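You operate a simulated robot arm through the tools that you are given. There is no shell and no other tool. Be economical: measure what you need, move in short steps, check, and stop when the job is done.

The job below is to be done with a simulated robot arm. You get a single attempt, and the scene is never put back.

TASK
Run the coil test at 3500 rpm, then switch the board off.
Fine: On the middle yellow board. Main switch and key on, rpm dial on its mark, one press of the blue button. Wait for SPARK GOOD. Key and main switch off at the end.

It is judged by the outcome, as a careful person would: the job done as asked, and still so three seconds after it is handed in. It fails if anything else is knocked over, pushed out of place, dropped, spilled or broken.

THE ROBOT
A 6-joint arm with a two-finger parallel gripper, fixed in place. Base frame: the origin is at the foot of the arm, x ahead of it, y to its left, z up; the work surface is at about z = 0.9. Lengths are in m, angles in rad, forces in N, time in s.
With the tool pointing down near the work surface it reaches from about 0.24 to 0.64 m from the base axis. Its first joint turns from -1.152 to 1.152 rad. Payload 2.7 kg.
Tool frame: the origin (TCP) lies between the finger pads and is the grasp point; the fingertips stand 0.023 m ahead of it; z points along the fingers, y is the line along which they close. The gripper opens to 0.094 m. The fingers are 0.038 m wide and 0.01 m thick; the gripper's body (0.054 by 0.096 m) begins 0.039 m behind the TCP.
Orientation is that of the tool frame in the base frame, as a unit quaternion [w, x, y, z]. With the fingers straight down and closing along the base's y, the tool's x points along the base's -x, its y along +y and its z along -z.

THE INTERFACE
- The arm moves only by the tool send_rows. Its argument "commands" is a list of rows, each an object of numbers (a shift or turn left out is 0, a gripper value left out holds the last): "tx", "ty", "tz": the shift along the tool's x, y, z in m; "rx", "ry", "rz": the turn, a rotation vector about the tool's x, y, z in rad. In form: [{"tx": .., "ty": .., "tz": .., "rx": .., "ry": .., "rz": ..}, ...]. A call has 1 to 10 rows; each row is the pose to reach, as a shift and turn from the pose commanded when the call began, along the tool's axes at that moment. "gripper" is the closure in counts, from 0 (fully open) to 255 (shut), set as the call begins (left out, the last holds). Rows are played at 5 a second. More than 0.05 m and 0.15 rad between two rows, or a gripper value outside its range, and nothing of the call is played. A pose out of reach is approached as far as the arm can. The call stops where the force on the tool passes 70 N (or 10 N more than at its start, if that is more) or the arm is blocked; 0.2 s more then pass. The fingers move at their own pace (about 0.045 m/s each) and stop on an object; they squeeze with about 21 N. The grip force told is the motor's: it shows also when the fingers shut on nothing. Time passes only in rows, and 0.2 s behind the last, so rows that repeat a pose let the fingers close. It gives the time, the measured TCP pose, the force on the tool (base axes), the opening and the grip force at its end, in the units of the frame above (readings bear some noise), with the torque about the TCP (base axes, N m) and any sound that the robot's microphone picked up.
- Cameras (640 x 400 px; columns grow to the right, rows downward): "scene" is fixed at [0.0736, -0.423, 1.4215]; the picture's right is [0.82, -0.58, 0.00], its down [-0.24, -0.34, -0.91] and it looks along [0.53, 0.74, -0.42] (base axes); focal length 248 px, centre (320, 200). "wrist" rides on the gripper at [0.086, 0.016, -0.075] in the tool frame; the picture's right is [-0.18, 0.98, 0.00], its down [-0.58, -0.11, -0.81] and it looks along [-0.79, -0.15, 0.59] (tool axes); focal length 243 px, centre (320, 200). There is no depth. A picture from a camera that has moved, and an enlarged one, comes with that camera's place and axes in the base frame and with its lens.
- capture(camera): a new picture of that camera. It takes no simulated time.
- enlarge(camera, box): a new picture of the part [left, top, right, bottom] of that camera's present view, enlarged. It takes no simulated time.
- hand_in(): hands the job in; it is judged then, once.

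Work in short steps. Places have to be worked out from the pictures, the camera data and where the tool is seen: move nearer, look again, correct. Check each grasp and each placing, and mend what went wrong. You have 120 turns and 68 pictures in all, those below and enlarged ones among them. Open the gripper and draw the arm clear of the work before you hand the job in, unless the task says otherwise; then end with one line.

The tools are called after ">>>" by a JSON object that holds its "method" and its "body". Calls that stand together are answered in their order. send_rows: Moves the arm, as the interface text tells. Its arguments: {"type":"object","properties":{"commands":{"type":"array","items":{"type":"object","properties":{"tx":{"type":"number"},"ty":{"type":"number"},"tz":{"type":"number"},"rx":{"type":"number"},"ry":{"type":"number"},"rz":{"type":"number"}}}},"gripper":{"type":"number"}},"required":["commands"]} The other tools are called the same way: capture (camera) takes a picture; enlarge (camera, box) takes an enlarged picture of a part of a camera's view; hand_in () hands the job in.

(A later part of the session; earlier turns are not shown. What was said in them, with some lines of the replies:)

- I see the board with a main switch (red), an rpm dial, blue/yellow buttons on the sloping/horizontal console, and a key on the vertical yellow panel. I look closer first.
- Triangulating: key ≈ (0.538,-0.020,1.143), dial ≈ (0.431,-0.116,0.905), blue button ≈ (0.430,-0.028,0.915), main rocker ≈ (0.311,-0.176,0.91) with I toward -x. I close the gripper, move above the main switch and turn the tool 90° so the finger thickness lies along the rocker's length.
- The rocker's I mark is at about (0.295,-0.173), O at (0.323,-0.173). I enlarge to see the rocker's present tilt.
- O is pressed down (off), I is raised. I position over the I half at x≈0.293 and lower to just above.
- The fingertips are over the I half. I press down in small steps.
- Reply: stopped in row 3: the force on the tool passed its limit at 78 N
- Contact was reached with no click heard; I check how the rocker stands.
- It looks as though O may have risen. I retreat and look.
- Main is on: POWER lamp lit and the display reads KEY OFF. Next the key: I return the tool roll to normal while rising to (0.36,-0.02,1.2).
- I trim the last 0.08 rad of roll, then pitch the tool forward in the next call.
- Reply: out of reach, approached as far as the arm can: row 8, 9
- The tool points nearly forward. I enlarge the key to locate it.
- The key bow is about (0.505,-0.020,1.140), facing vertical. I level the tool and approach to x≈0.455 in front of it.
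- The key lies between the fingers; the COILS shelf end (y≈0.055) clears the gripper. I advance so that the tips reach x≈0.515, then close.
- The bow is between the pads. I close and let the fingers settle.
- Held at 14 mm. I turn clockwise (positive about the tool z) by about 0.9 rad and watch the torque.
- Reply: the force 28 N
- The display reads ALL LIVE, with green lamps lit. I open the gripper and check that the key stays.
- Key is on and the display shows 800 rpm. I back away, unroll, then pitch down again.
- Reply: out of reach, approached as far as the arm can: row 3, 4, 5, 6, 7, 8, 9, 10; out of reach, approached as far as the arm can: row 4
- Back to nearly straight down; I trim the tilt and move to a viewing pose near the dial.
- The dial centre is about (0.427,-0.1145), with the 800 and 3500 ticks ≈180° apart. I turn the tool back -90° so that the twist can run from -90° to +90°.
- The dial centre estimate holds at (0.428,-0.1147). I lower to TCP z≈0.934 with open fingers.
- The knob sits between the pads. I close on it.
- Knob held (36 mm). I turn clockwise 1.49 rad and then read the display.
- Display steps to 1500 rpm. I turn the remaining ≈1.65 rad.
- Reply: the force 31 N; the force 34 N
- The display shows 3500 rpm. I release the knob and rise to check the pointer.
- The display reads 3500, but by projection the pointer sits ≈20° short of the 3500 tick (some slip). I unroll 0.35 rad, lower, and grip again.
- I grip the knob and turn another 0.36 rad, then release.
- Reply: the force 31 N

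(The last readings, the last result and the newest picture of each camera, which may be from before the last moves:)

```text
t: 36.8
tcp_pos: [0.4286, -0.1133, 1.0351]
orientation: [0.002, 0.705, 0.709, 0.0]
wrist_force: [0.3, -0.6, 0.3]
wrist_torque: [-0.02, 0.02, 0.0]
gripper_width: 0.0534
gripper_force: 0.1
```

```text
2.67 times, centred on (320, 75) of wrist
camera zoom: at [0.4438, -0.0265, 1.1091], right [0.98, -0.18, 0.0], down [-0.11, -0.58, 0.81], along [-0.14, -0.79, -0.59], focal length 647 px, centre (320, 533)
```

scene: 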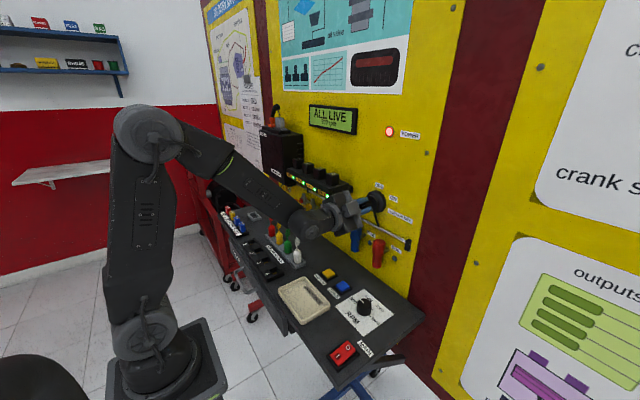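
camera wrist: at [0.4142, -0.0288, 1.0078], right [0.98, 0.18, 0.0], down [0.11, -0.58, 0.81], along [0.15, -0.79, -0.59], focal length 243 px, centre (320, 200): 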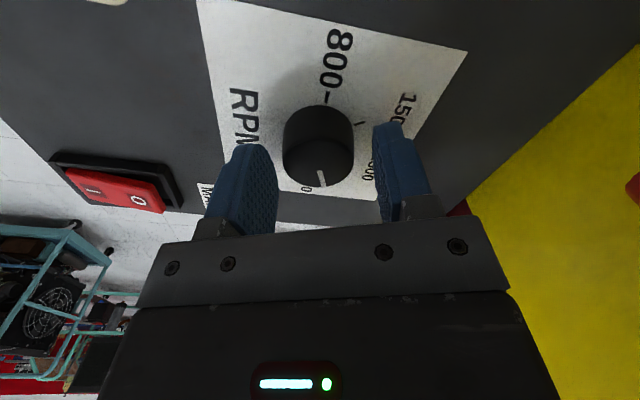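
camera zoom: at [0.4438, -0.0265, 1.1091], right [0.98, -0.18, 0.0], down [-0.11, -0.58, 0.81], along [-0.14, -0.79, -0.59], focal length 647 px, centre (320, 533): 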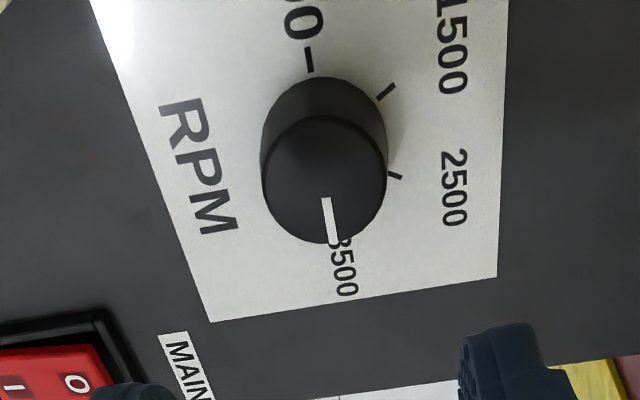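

The pointer now lies exactly along the 3500 tick. Next the blue button, estimated at (0.434,-0.027) with its top ≈0.91; I close the fingers and go above it.

>>> {"method": "send_rows", "body": {"commands": [{"tx": 0.04, "ty": 0.002, "tz": 0.0}, {"tx": 0.086, "ty": 0.005, "tz": 0.0}, {"tx": 0.086, "ty": 0.005, "tz": 0.03}, {"tx": 0.086, "ty": 0.005, "tz": 0.06}, {"tx": 0.086, "ty": 0.005, "tz": 0.06}], "gripper": 255}}

>>> {"method": "capture", "body": {"camera": "wrist"}}

>>> {"method": "enlarge", "body": {"camera": "scene", "box": [300, 240, 380, 310]}}

```text
t: 38.0
tcp_pos: [0.4348, -0.03, 0.975]
orientation: [0.002, 0.705, 0.709, 0.0]
wrist_force: [0.1, 0.2, -0.5]
wrist_torque: [0.03, -0.02, 0.01]
gripper_width: 0.0001
gripper_force: 20.9
```

```text
26 pictures are left
camera wrist: at [0.4498, 0.0584, 1.0491], right [0.98, -0.18, 0.0], down [-0.11, -0.58, 0.81], along [-0.14, -0.8, -0.59], focal length 243 px, centre (320, 200)
```

wrist: 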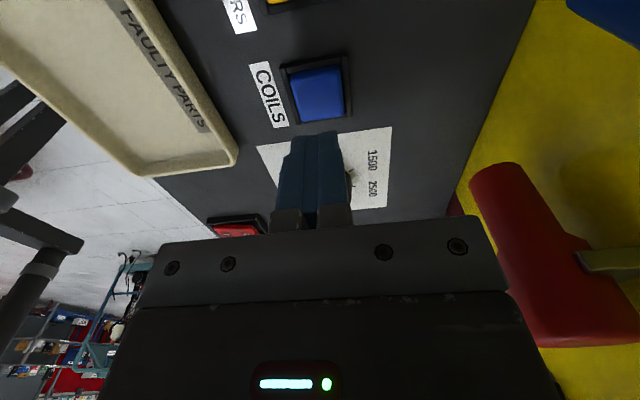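

```text
5.71 times, centred on (340, 275) of scene
camera zoom: at [0.0736, -0.423, 1.4215], right [0.82, -0.58, 0.0], down [-0.24, -0.34, -0.91], along [0.53, 0.74, -0.42], focal length 1416 px, centre (206, -229)
```

zoom: 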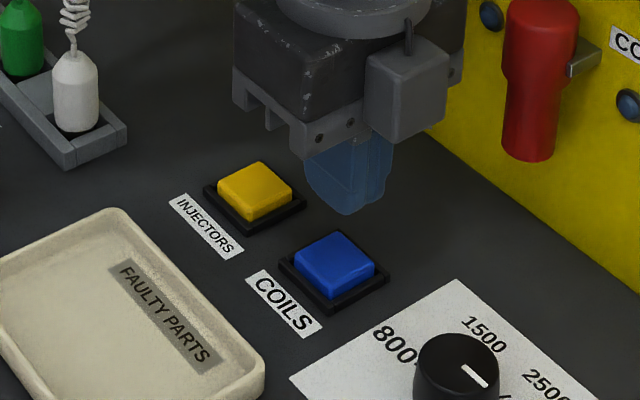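

Combining views, the button centre is (0.435,-0.026), top ≈0.907. I shift 4 mm and lower close to it.

>>> {"method": "send_rows", "body": {"commands": [{"tx": 0.004, "tz": 0.015}, {"tx": 0.004, "tz": 0.03}]}}

>>> {"method": "enlarge", "body": {"camera": "scene", "box": [300, 240, 380, 310]}}

>>> {"method": "enlarge", "body": {"camera": "wrist", "box": [240, 40, 400, 160]}}

```text
t: 38.6
tcp_pos: [0.434, -0.0237, 0.9443]
orientation: [0.002, 0.705, 0.709, 0.0]
wrist_force: [0.4, 0.3, 0.2]
wrist_torque: [-0.02, 0.03, 0.01]
gripper_width: 0.0
gripper_force: 21.1
```

```text
5.71 times, centred on (340, 275) of scene
camera zoom: at [0.0736, -0.423, 1.4215], right [0.82, -0.58, 0.0], down [-0.24, -0.34, -0.91], along [0.53, 0.74, -0.42], focal length 1416 px, centre (206, -229)
```

zoom: 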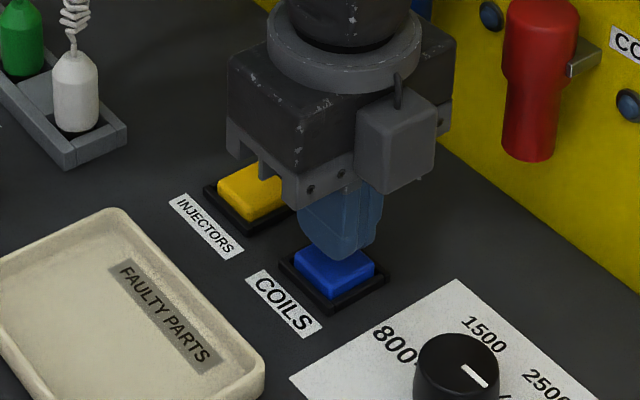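

```text
3.33 times, centred on (320, 100) of wrist
camera zoom: at [0.4496, 0.0625, 1.0183], right [0.98, -0.18, 0.0], down [-0.11, -0.58, 0.81], along [-0.14, -0.8, -0.59], focal length 809 px, centre (320, 533)
```

zoom: 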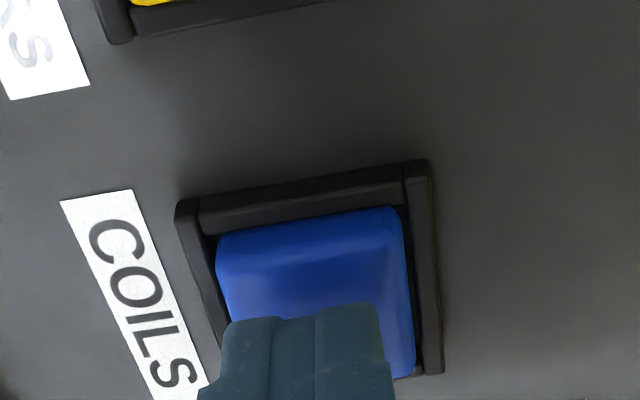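

The tips are centred over the blue button, a few millimetres above. I press slowly.

>>> {"method": "send_rows", "body": {"commands": [{"tx": -0.002, "tz": 0.003}, {"tx": -0.002, "tz": 0.006}, {"tx": -0.002, "tz": 0.009}, {"tx": -0.002, "tz": 0.011}, {"tx": -0.002, "tz": 0.013}]}}

>>> {"method": "enlarge", "body": {"camera": "scene", "box": [270, 90, 430, 310]}}

```text
t: 39.8
tcp_pos: [0.4339, -0.0265, 0.9311]
orientation: [0.001, 0.705, 0.709, -0.001]
wrist_force: [-1.2, 2.3, 5.0]
wrist_torque: [0.09, -0.01, 0.06]
gripper_width: 0.0
gripper_force: 21.1
heard: click
```

```text
1.82 times, centred on (350, 200) of scene
camera zoom: at [0.0735, -0.4229, 1.4215], right [0.82, -0.58, 0.0], down [-0.24, -0.34, -0.91], along [0.53, 0.74, -0.42], focal length 450 px, centre (266, 200)
```

zoom: 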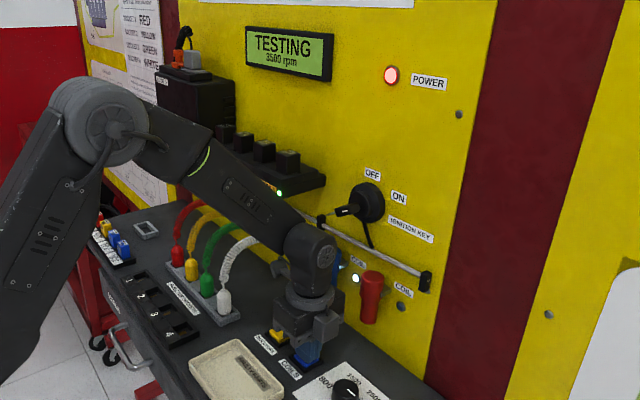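

A click was heard and the display shows TESTING 3500 rpm. I lift straight off the button and wait well above it.

>>> {"method": "send_rows", "body": {"commands": [{"tz": -0.03}, {"tz": -0.07}, {"tz": -0.11}, {"tz": -0.11}, {"tz": -0.11}, {"tz": -0.11}, {"tz": -0.11}, {"tz": -0.11}, {"tz": -0.11}, {"tz": -0.11}]}}

>>> {"method": "enlarge", "body": {"camera": "scene", "box": [270, 90, 430, 310]}}

```text
t: 42.0
tcp_pos: [0.4323, -0.0278, 1.0389]
orientation: [0.0, 0.705, 0.709, -0.002]
wrist_force: [-2.5, -19.9, -25.7]
wrist_torque: [-0.91, 0.49, -0.27]
gripper_width: 0.0
gripper_force: 21.0
```

```text
1.82 times, centred on (350, 200) of scene
camera zoom: at [0.0739, -0.4236, 1.4213], right [0.82, -0.58, 0.0], down [-0.24, -0.34, -0.91], along [0.53, 0.74, -0.42], focal length 450 px, centre (266, 200)
```

zoom: 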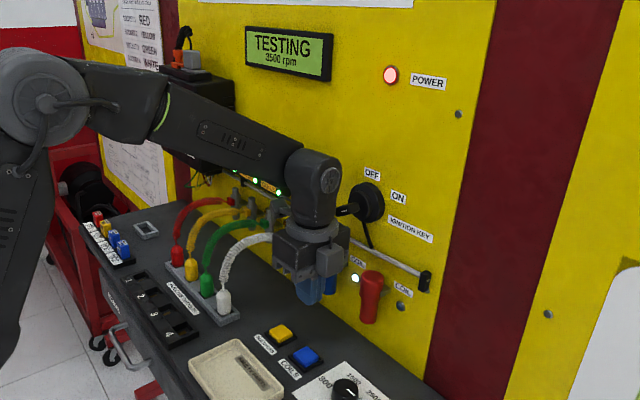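

The readings show 25 N on the tool: the camera housing is probably touching beneath the COILS shelf. I back down 3 cm at once, then move away from the panel.

>>> {"method": "send_rows", "body": {"commands": [{"tz": 0.02}, {"tz": 0.035}, {"tz": 0.035, "ty": -0.04}, {"tz": 0.035, "ty": -0.08}]}}

>>> {"method": "enlarge", "body": {"camera": "scene", "box": [210, 90, 430, 250]}}

>>> {"method": "capture", "body": {"camera": "wrist"}}

```text
t: 43.0
tcp_pos: [0.3523, -0.0248, 1.0034]
orientation: [0.001, 0.705, 0.709, 0.001]
wrist_force: [0.9, -0.2, -0.2]
wrist_torque: [0.0, 0.03, 0.02]
gripper_width: 0.0
gripper_force: 21.1
```

```text
2.50 times, centred on (320, 170) of scene
camera zoom: at [0.0736, -0.423, 1.4215], right [0.82, -0.58, 0.0], down [-0.24, -0.34, -0.91], along [0.53, 0.74, -0.42], focal length 619 px, centre (320, 275)
```

zoom: 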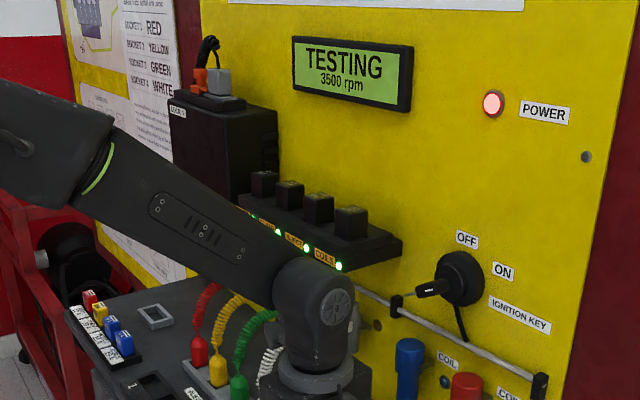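

```text
19 pictures are left
camera wrist: at [0.368, 0.0624, 1.0783], right [0.98, -0.18, 0.0], down [-0.11, -0.58, 0.81], along [-0.14, -0.79, -0.59], focal length 243 px, centre (320, 200)
```

wrist: 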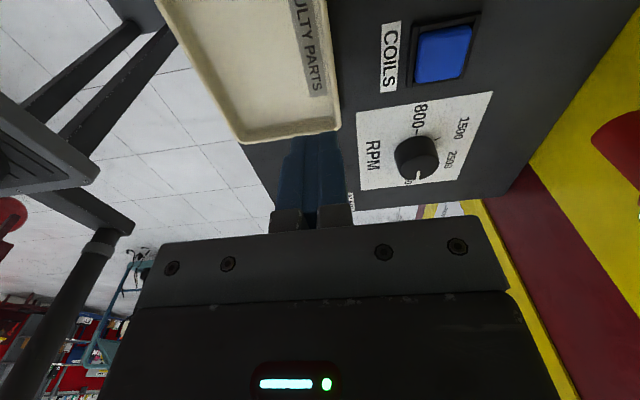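

Contact is gone and everything looks in place; test still running. I rise clear of the board and unroll, also letting time pass.

>>> {"method": "send_rows", "body": {"commands": [{"tz": -0.019, "rz": -0.149}, {"tz": -0.038, "rz": -0.298}, {"tz": -0.057, "rz": -0.447}, {"tz": -0.076, "rz": -0.596}, {"tz": -0.095, "rz": -0.745}, {"tz": -0.114, "rz": -0.894}, {"tz": -0.133, "rz": -1.043}, {"tz": -0.152, "rz": -1.192}, {"tz": -0.171, "rz": -1.341}, {"tz": -0.175, "ty": 0.006, "rz": -1.49}], "gripper": 120}}

>>> {"method": "send_rows", "body": {"commands": [{"rz": -0.08}, {"rz": -0.08}, {"rz": -0.08}]}}

>>> {"method": "enlarge", "body": {"camera": "scene", "box": [250, 80, 430, 230]}}

```text
t: 45.2
tcp_pos: [0.3594, -0.0266, 1.181]
orientation: [0.001, 0.036, 0.999, -0.001]
wrist_force: [-0.8, 0.0, 0.4]
wrist_torque: [0.02, -0.01, 0.01]
gripper_width: 0.0496
gripper_force: 0.0
```

```text
t: 46.0
tcp_pos: [0.3595, -0.0271, 1.1817]
orientation: [0.001, -0.003, 1.0, -0.001]
wrist_force: [0.4, -1.0, 0.2]
wrist_torque: [0.01, 0.03, 0.02]
gripper_width: 0.0496
gripper_force: 0.0
```

```text
2.67 times, centred on (340, 155) of scene
camera zoom: at [0.0736, -0.423, 1.4215], right [0.82, -0.58, 0.0], down [-0.24, -0.34, -0.91], along [0.53, 0.74, -0.42], focal length 661 px, centre (267, 320)
```

zoom: 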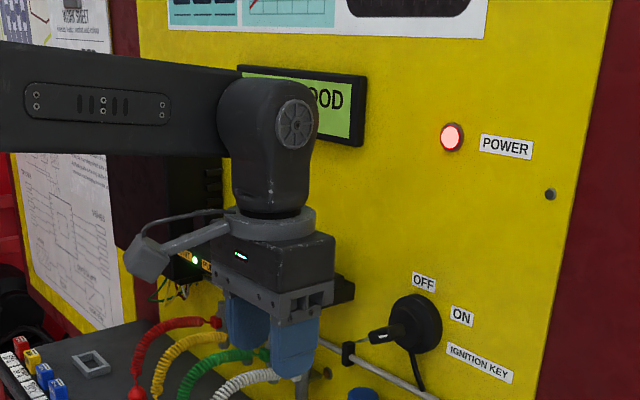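

The display now reads "...OOD". I pitch forward again for the key, and will read the display fully when it is uncovered.

>>> {"method": "send_rows", "body": {"commands": [{"ry": -0.149}, {"ry": -0.298}, {"ry": -0.447}, {"ry": -0.596}, {"ry": -0.745}, {"ry": -0.894}, {"ry": -1.043}, {"ry": -1.192}, {"ry": -1.341}, {"ry": -1.49}]}}

>>> {"method": "enlarge", "body": {"camera": "scene", "box": [270, 80, 430, 230]}}

```text
t: 48.2
tcp_pos: [0.3597, -0.0272, 1.1804]
orientation: [0.679, -0.003, 0.735, 0.001]
wrist_force: [0.1, 0.4, 0.0]
wrist_torque: [-0.02, -0.02, 0.03]
gripper_width: 0.0496
gripper_force: 0.0
out of reach, approached as far as the arm can: row 8, 9
```

```text
2.67 times, centred on (350, 155) of scene
camera zoom: at [0.0736, -0.423, 1.4215], right [0.82, -0.58, 0.0], down [-0.24, -0.34, -0.91], along [0.53, 0.74, -0.42], focal length 661 px, centre (240, 320)
```

zoom: 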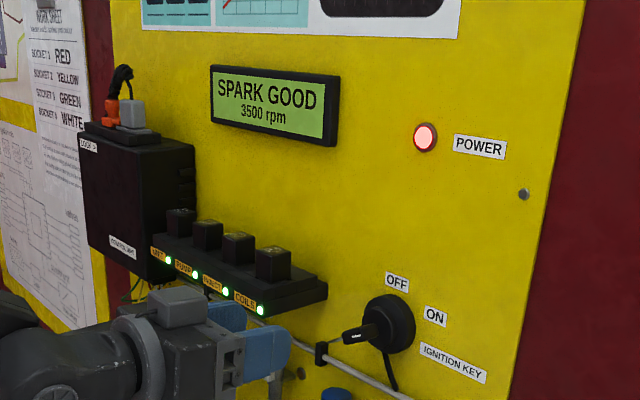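

SPARK GOOD at 3500 rpm is confirmed. I level the tool and approach to x≈0.43 on the key axis, then roll 0.9 rad to match the key.

>>> {"method": "send_rows", "body": {"commands": [{"tx": 0.017, "ty": 0.003, "tz": 0.036, "ry": -0.04}, {"tx": 0.0354, "ty": 0.0065, "tz": 0.073, "ry": -0.079}, {"tx": 0.0354, "ty": 0.0065, "tz": 0.073, "ry": -0.079}]}}

>>> {"method": "send_rows", "body": {"commands": [{"rz": 0.149}, {"rz": 0.298}, {"rz": 0.447}, {"rz": 0.596}, {"rz": 0.745}, {"rz": 0.894}, {"rz": 0.9}]}}

>>> {"method": "capture", "body": {"camera": "wrist"}}

```text
t: 49.0
tcp_pos: [0.4274, -0.0193, 1.1386]
orientation: [0.708, -0.003, 0.707, 0.0]
wrist_force: [1.3, 0.3, 0.2]
wrist_torque: [-0.02, 0.01, -0.02]
gripper_width: 0.0497
gripper_force: 0.0
```

```text
t: 50.6
tcp_pos: [0.4301, -0.0189, 1.1399]
orientation: [0.636, 0.306, 0.638, 0.309]
wrist_force: [-0.6, 0.1, 0.0]
wrist_torque: [0.02, -0.01, 0.0]
gripper_width: 0.0494
gripper_force: 0.1
```

```text
16 pictures are left
camera wrist: at [0.3544, 0.0579, 1.0979], right [0.0, 0.47, 0.88], down [-0.8, -0.53, 0.28], along [0.59, -0.71, 0.38], focal length 243 px, centre (320, 200)
```

wrist: 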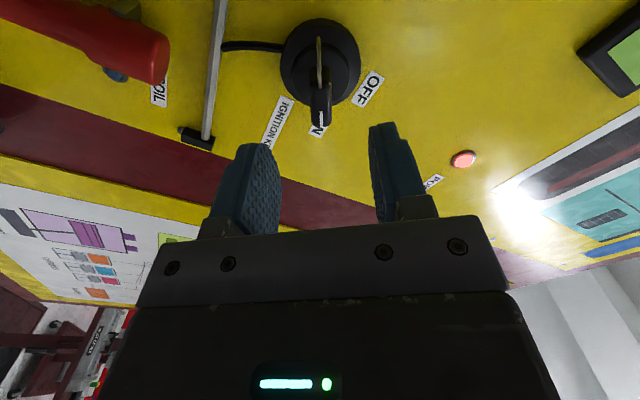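

The key is centred between the fingers. I advance to x≈0.492 and close.

>>> {"method": "send_rows", "body": {"commands": [{"tz": 0.03, "ty": -0.001}, {"tz": 0.05, "ty": -0.001}, {"tz": 0.062, "ty": -0.001}]}}

>>> {"method": "send_rows", "body": {"commands": [{}, {}, {}, {}], "gripper": 255}}

```text
t: 51.4
tcp_pos: [0.4905, -0.0206, 1.1384]
orientation: [0.637, 0.305, 0.638, 0.308]
wrist_force: [0.1, -0.1, 0.1]
wrist_torque: [0.02, 0.0, 0.02]
gripper_width: 0.0496
gripper_force: 0.0
```

```text
t: 52.4
tcp_pos: [0.4913, -0.0201, 1.1395]
orientation: [0.637, 0.304, 0.638, 0.308]
wrist_force: [2.3, 9.4, 7.6]
wrist_torque: [-0.01, 0.9, 0.12]
gripper_width: 0.0141
gripper_force: 45.6
```

The key is held at 14 mm. I turn it back anticlockwise by slightly more than 0.9 rad and look.

>>> {"method": "send_rows", "body": {"commands": [{"rz": -0.1}, {"rz": -0.2}, {"rz": -0.3}, {"rz": -0.4}, {"rz": -0.5}, {"rz": -0.6}, {"rz": -0.7}, {"rz": -0.8}, {"rz": -0.9}, {"rz": -0.92}]}}

>>> {"method": "enlarge", "body": {"camera": "scene", "box": [270, 80, 430, 230]}}

```text
t: 54.6
tcp_pos: [0.492, -0.0204, 1.1388]
orientation: [0.708, -0.007, 0.706, -0.006]
wrist_force: [-8.8, 7.5, 16.3]
wrist_torque: [1.12, -0.96, -0.55]
gripper_width: 0.0139
gripper_force: 45.0
```

```text
2.67 times, centred on (350, 155) of scene
camera zoom: at [0.073, -0.4228, 1.4216], right [0.82, -0.58, 0.0], down [-0.24, -0.34, -0.91], along [0.53, 0.74, -0.42], focal length 661 px, centre (240, 320)
```

zoom: 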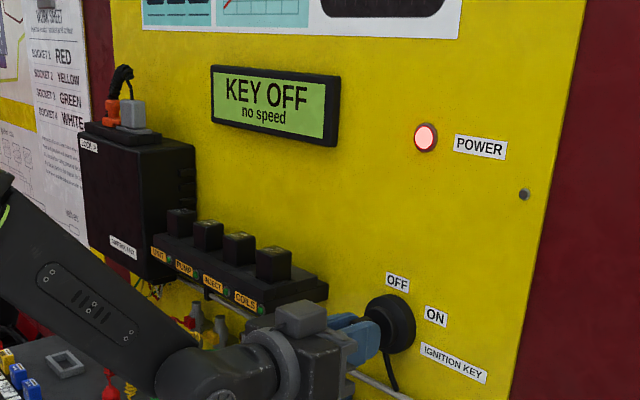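

The display says KEY OFF, and the torque shows the stop has been reached. I release, then back away and check the key.

>>> {"method": "send_rows", "body": {"commands": [{}, {}, {}], "gripper": 110}}

>>> {"method": "send_rows", "body": {"commands": [{"tz": -0.045}, {"tz": -0.085}, {"tz": -0.105}]}}

>>> {"method": "enlarge", "body": {"camera": "scene", "box": [270, 80, 430, 230]}}

```text
t: 55.4
tcp_pos: [0.492, -0.0204, 1.1378]
orientation: [0.707, -0.01, 0.708, -0.006]
wrist_force: [-0.3, -0.3, 0.0]
wrist_torque: [-0.03, 0.02, 0.01]
gripper_width: 0.0535
gripper_force: 0.1
```

```text
t: 56.2
tcp_pos: [0.3872, -0.0216, 1.1397]
orientation: [0.707, -0.009, 0.707, -0.008]
wrist_force: [0.0, 0.4, 0.9]
wrist_torque: [0.02, -0.04, 0.01]
gripper_width: 0.0537
gripper_force: 0.2
```

```text
2.67 times, centred on (350, 155) of scene
camera zoom: at [0.0736, -0.423, 1.4215], right [0.82, -0.58, 0.0], down [-0.24, -0.34, -0.91], along [0.53, 0.74, -0.42], focal length 661 px, centre (240, 320)
```

zoom: 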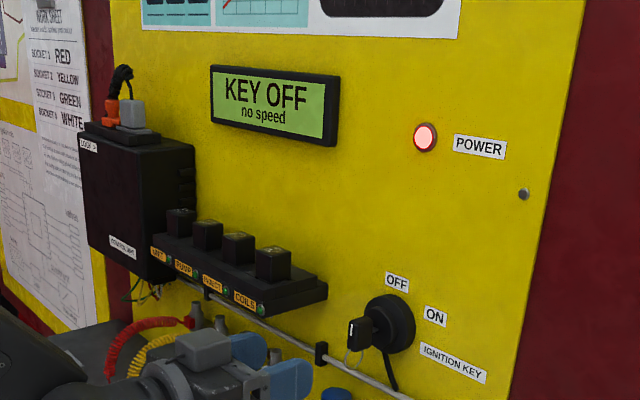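

Key is upright at OFF. I pitch the tool down again, then go to the main switch.

>>> {"method": "send_rows", "body": {"commands": [{"ry": 0.149}, {"ry": 0.298}, {"ry": 0.447}, {"ry": 0.596}, {"ry": 0.745}, {"ry": 0.894}, {"ry": 1.043}, {"ry": 1.192}, {"ry": 1.341}, {"ry": 1.49}], "gripper": 255}}

>>> {"method": "send_rows", "body": {"commands": [{"ry": 0.08}]}}

```text
t: 58.4
tcp_pos: [0.3876, -0.0207, 1.1388]
orientation: [0.04, -0.003, 0.999, -0.011]
wrist_force: [0.5, 0.1, -0.7]
wrist_torque: [0.0, 0.02, -0.02]
gripper_width: 0.0001
gripper_force: 20.9
out of reach, approached as far as the arm can: row 3, 4
```

```text
t: 58.8
tcp_pos: [0.3864, -0.0208, 1.1385]
orientation: [0.001, -0.003, 1.0, -0.011]
wrist_force: [-0.2, -0.3, 0.2]
wrist_torque: [-0.04, 0.02, 0.01]
gripper_width: 0.0
gripper_force: 20.8
```

I travel above the O half at (0.327,-0.173) while rolling +90°.

>>> {"method": "send_rows", "body": {"commands": [{"tx": 0.006, "ty": -0.0152, "tz": 0.008, "rz": 0.149}, {"tx": 0.012, "ty": -0.0304, "tz": 0.016, "rz": 0.298}, {"tx": 0.018, "ty": -0.0456, "tz": 0.024, "rz": 0.447}, {"tx": 0.024, "ty": -0.0608, "tz": 0.032, "rz": 0.596}, {"tx": 0.03, "ty": -0.076, "tz": 0.04, "rz": 0.745}, {"tx": 0.036, "ty": -0.0912, "tz": 0.048, "rz": 0.894}, {"tx": 0.042, "ty": -0.1064, "tz": 0.056, "rz": 1.043}, {"tx": 0.048, "ty": -0.1216, "tz": 0.064, "rz": 1.192}, {"tx": 0.054, "ty": -0.1368, "tz": 0.072, "rz": 1.341}, {"tx": 0.06, "ty": -0.152, "tz": 0.1, "rz": 1.49}]}}

>>> {"method": "send_rows", "body": {"commands": [{"rz": 0.08}, {"rz": 0.08, "tz": 0.04}, {"rz": 0.08, "tz": 0.08}]}}

>>> {"method": "enlarge", "body": {"camera": "wrist", "box": [240, 50, 400, 170]}}

>>> {"method": "enlarge", "body": {"camera": "scene", "box": [295, 300, 415, 390]}}

```text
t: 61.0
tcp_pos: [0.3277, -0.176, 1.0433]
orientation: [0.009, 0.677, 0.736, -0.008]
wrist_force: [0.2, 0.4, 0.4]
wrist_torque: [0.01, 0.03, -0.04]
gripper_width: 0.0003
gripper_force: 21.1
```

```text
t: 61.8
tcp_pos: [0.3268, -0.1786, 0.9626]
orientation: [0.009, 0.705, 0.709, -0.007]
wrist_force: [-0.3, 0.3, 0.1]
wrist_torque: [0.0, 0.0, -0.01]
gripper_width: 0.0003
gripper_force: 20.8
```

```text
3.33 times, centred on (320, 110) of wrist
camera zoom: at [0.3416, -0.0907, 1.0349], right [0.98, -0.18, 0.01], down [-0.11, -0.56, 0.82], along [-0.14, -0.81, -0.57], focal length 809 px, centre (320, 500)
```

zoom: 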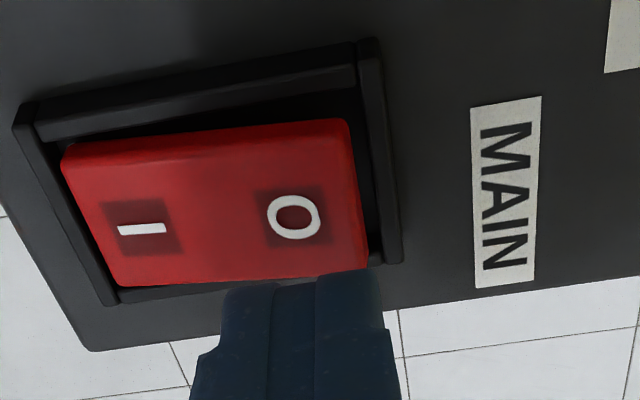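

```text
4.44 times, centred on (355, 345) of scene
camera zoom: at [0.0736, -0.423, 1.4215], right [0.82, -0.58, 0.0], down [-0.24, -0.34, -0.91], along [0.53, 0.74, -0.42], focal length 1101 px, centre (164, -444)
```

zoom: 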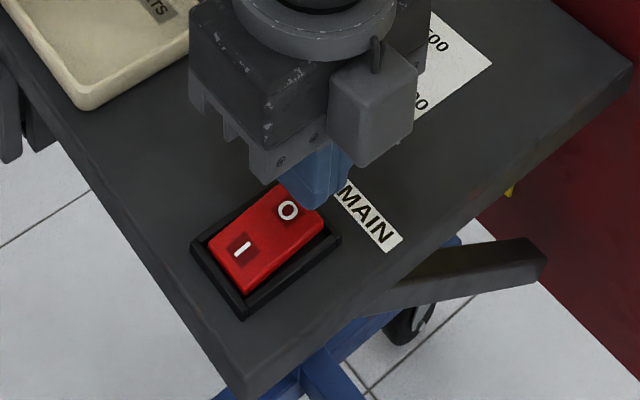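

Aligned in x; I correct y by +5 mm and x by -2 mm, and press down.

>>> {"method": "send_rows", "body": {"commands": [{"tx": 0.005, "ty": -0.002, "tz": 0.01}, {"tx": 0.005, "ty": -0.002, "tz": 0.018}, {"tx": 0.005, "ty": -0.002, "tz": 0.022}, {"tx": 0.005, "ty": -0.002, "tz": 0.025}, {"tx": 0.005, "ty": -0.002, "tz": 0.027}, {"tx": 0.005, "ty": -0.002, "tz": 0.029}, {"tx": 0.005, "ty": -0.002, "tz": 0.031}, {"tx": 0.005, "ty": -0.002, "tz": 0.033}]}}

>>> {"method": "send_rows", "body": {"commands": [{"tz": -0.03}, {"tz": -0.07}, {"tz": -0.1}], "gripper": 100}}

>>> {"method": "capture", "body": {"camera": "scene"}}

```text
t: 63.4
tcp_pos: [0.3251, -0.1736, 0.9363]
orientation: [0.01, 0.704, 0.71, -0.007]
wrist_force: [-6.7, 4.9, 14.8]
wrist_torque: [0.29, 0.32, 0.02]
gripper_width: 0.0002
gripper_force: 21.4
stopped in row 8: the force on the tool passed its limit at 76 N (the readings are from after the stop); the commanded pose is now the measured one
```

```text
t: 64.2
tcp_pos: [0.3233, -0.1711, 1.0358]
orientation: [0.009, 0.704, 0.71, -0.007]
wrist_force: [-0.5, -0.1, 0.7]
wrist_torque: [-0.02, -0.02, -0.03]
gripper_width: 0.0572
gripper_force: 0.0
```

```text
11 pictures are left
```

scene: 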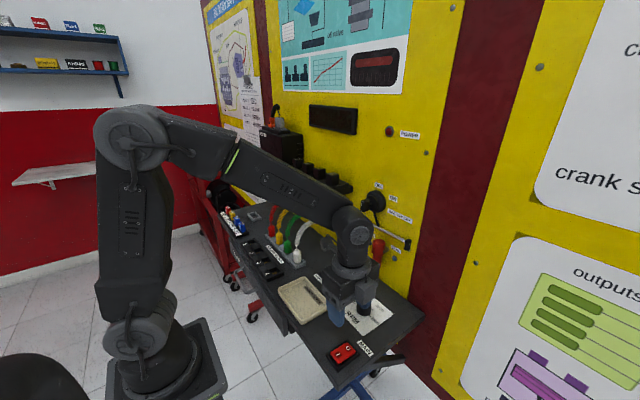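

Display and POWER lamp are dark, so the board is off. I raise the arm clear, open the gripper, and take a last look.

>>> {"method": "send_rows", "body": {"commands": [{"tz": -0.04}, {"tz": -0.08}, {"tz": -0.12}, {"tz": -0.16}, {"tz": -0.2}], "gripper": 0}}

>>> {"method": "enlarge", "body": {"camera": "scene", "box": [200, 90, 440, 380]}}

```text
t: 65.4
tcp_pos: [0.3273, -0.1657, 1.2364]
orientation: [0.01, 0.705, 0.709, -0.007]
wrist_force: [-0.1, -0.5, 0.0]
wrist_torque: [0.01, -0.04, -0.05]
gripper_width: 0.094
gripper_force: 0.0
```

```text
1.38 times, centred on (320, 235) of scene
camera zoom: at [0.0736, -0.423, 1.4215], right [0.82, -0.58, 0.0], down [-0.24, -0.34, -0.91], along [0.53, 0.74, -0.42], focal length 342 px, centre (320, 152)
```

zoom: 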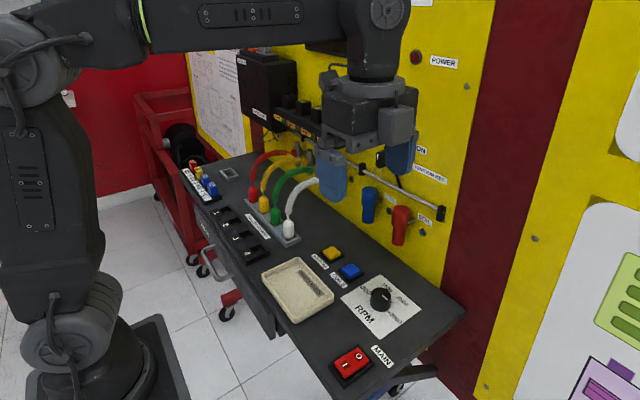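

Everything is in place, with the power off and the arm clear. I hand in.

>>> {"method": "hand_in", "body": {}}

```text
The job is handed in.
```

The coil test ran at 3500 rpm with one press of the blue button and the display read SPARK GOOD; the key and main switch are now off, and although something (probably the camera housing on the COILS shelf) was briefly touched at about 25 N while lifting away, nothing looked moved afterwards.
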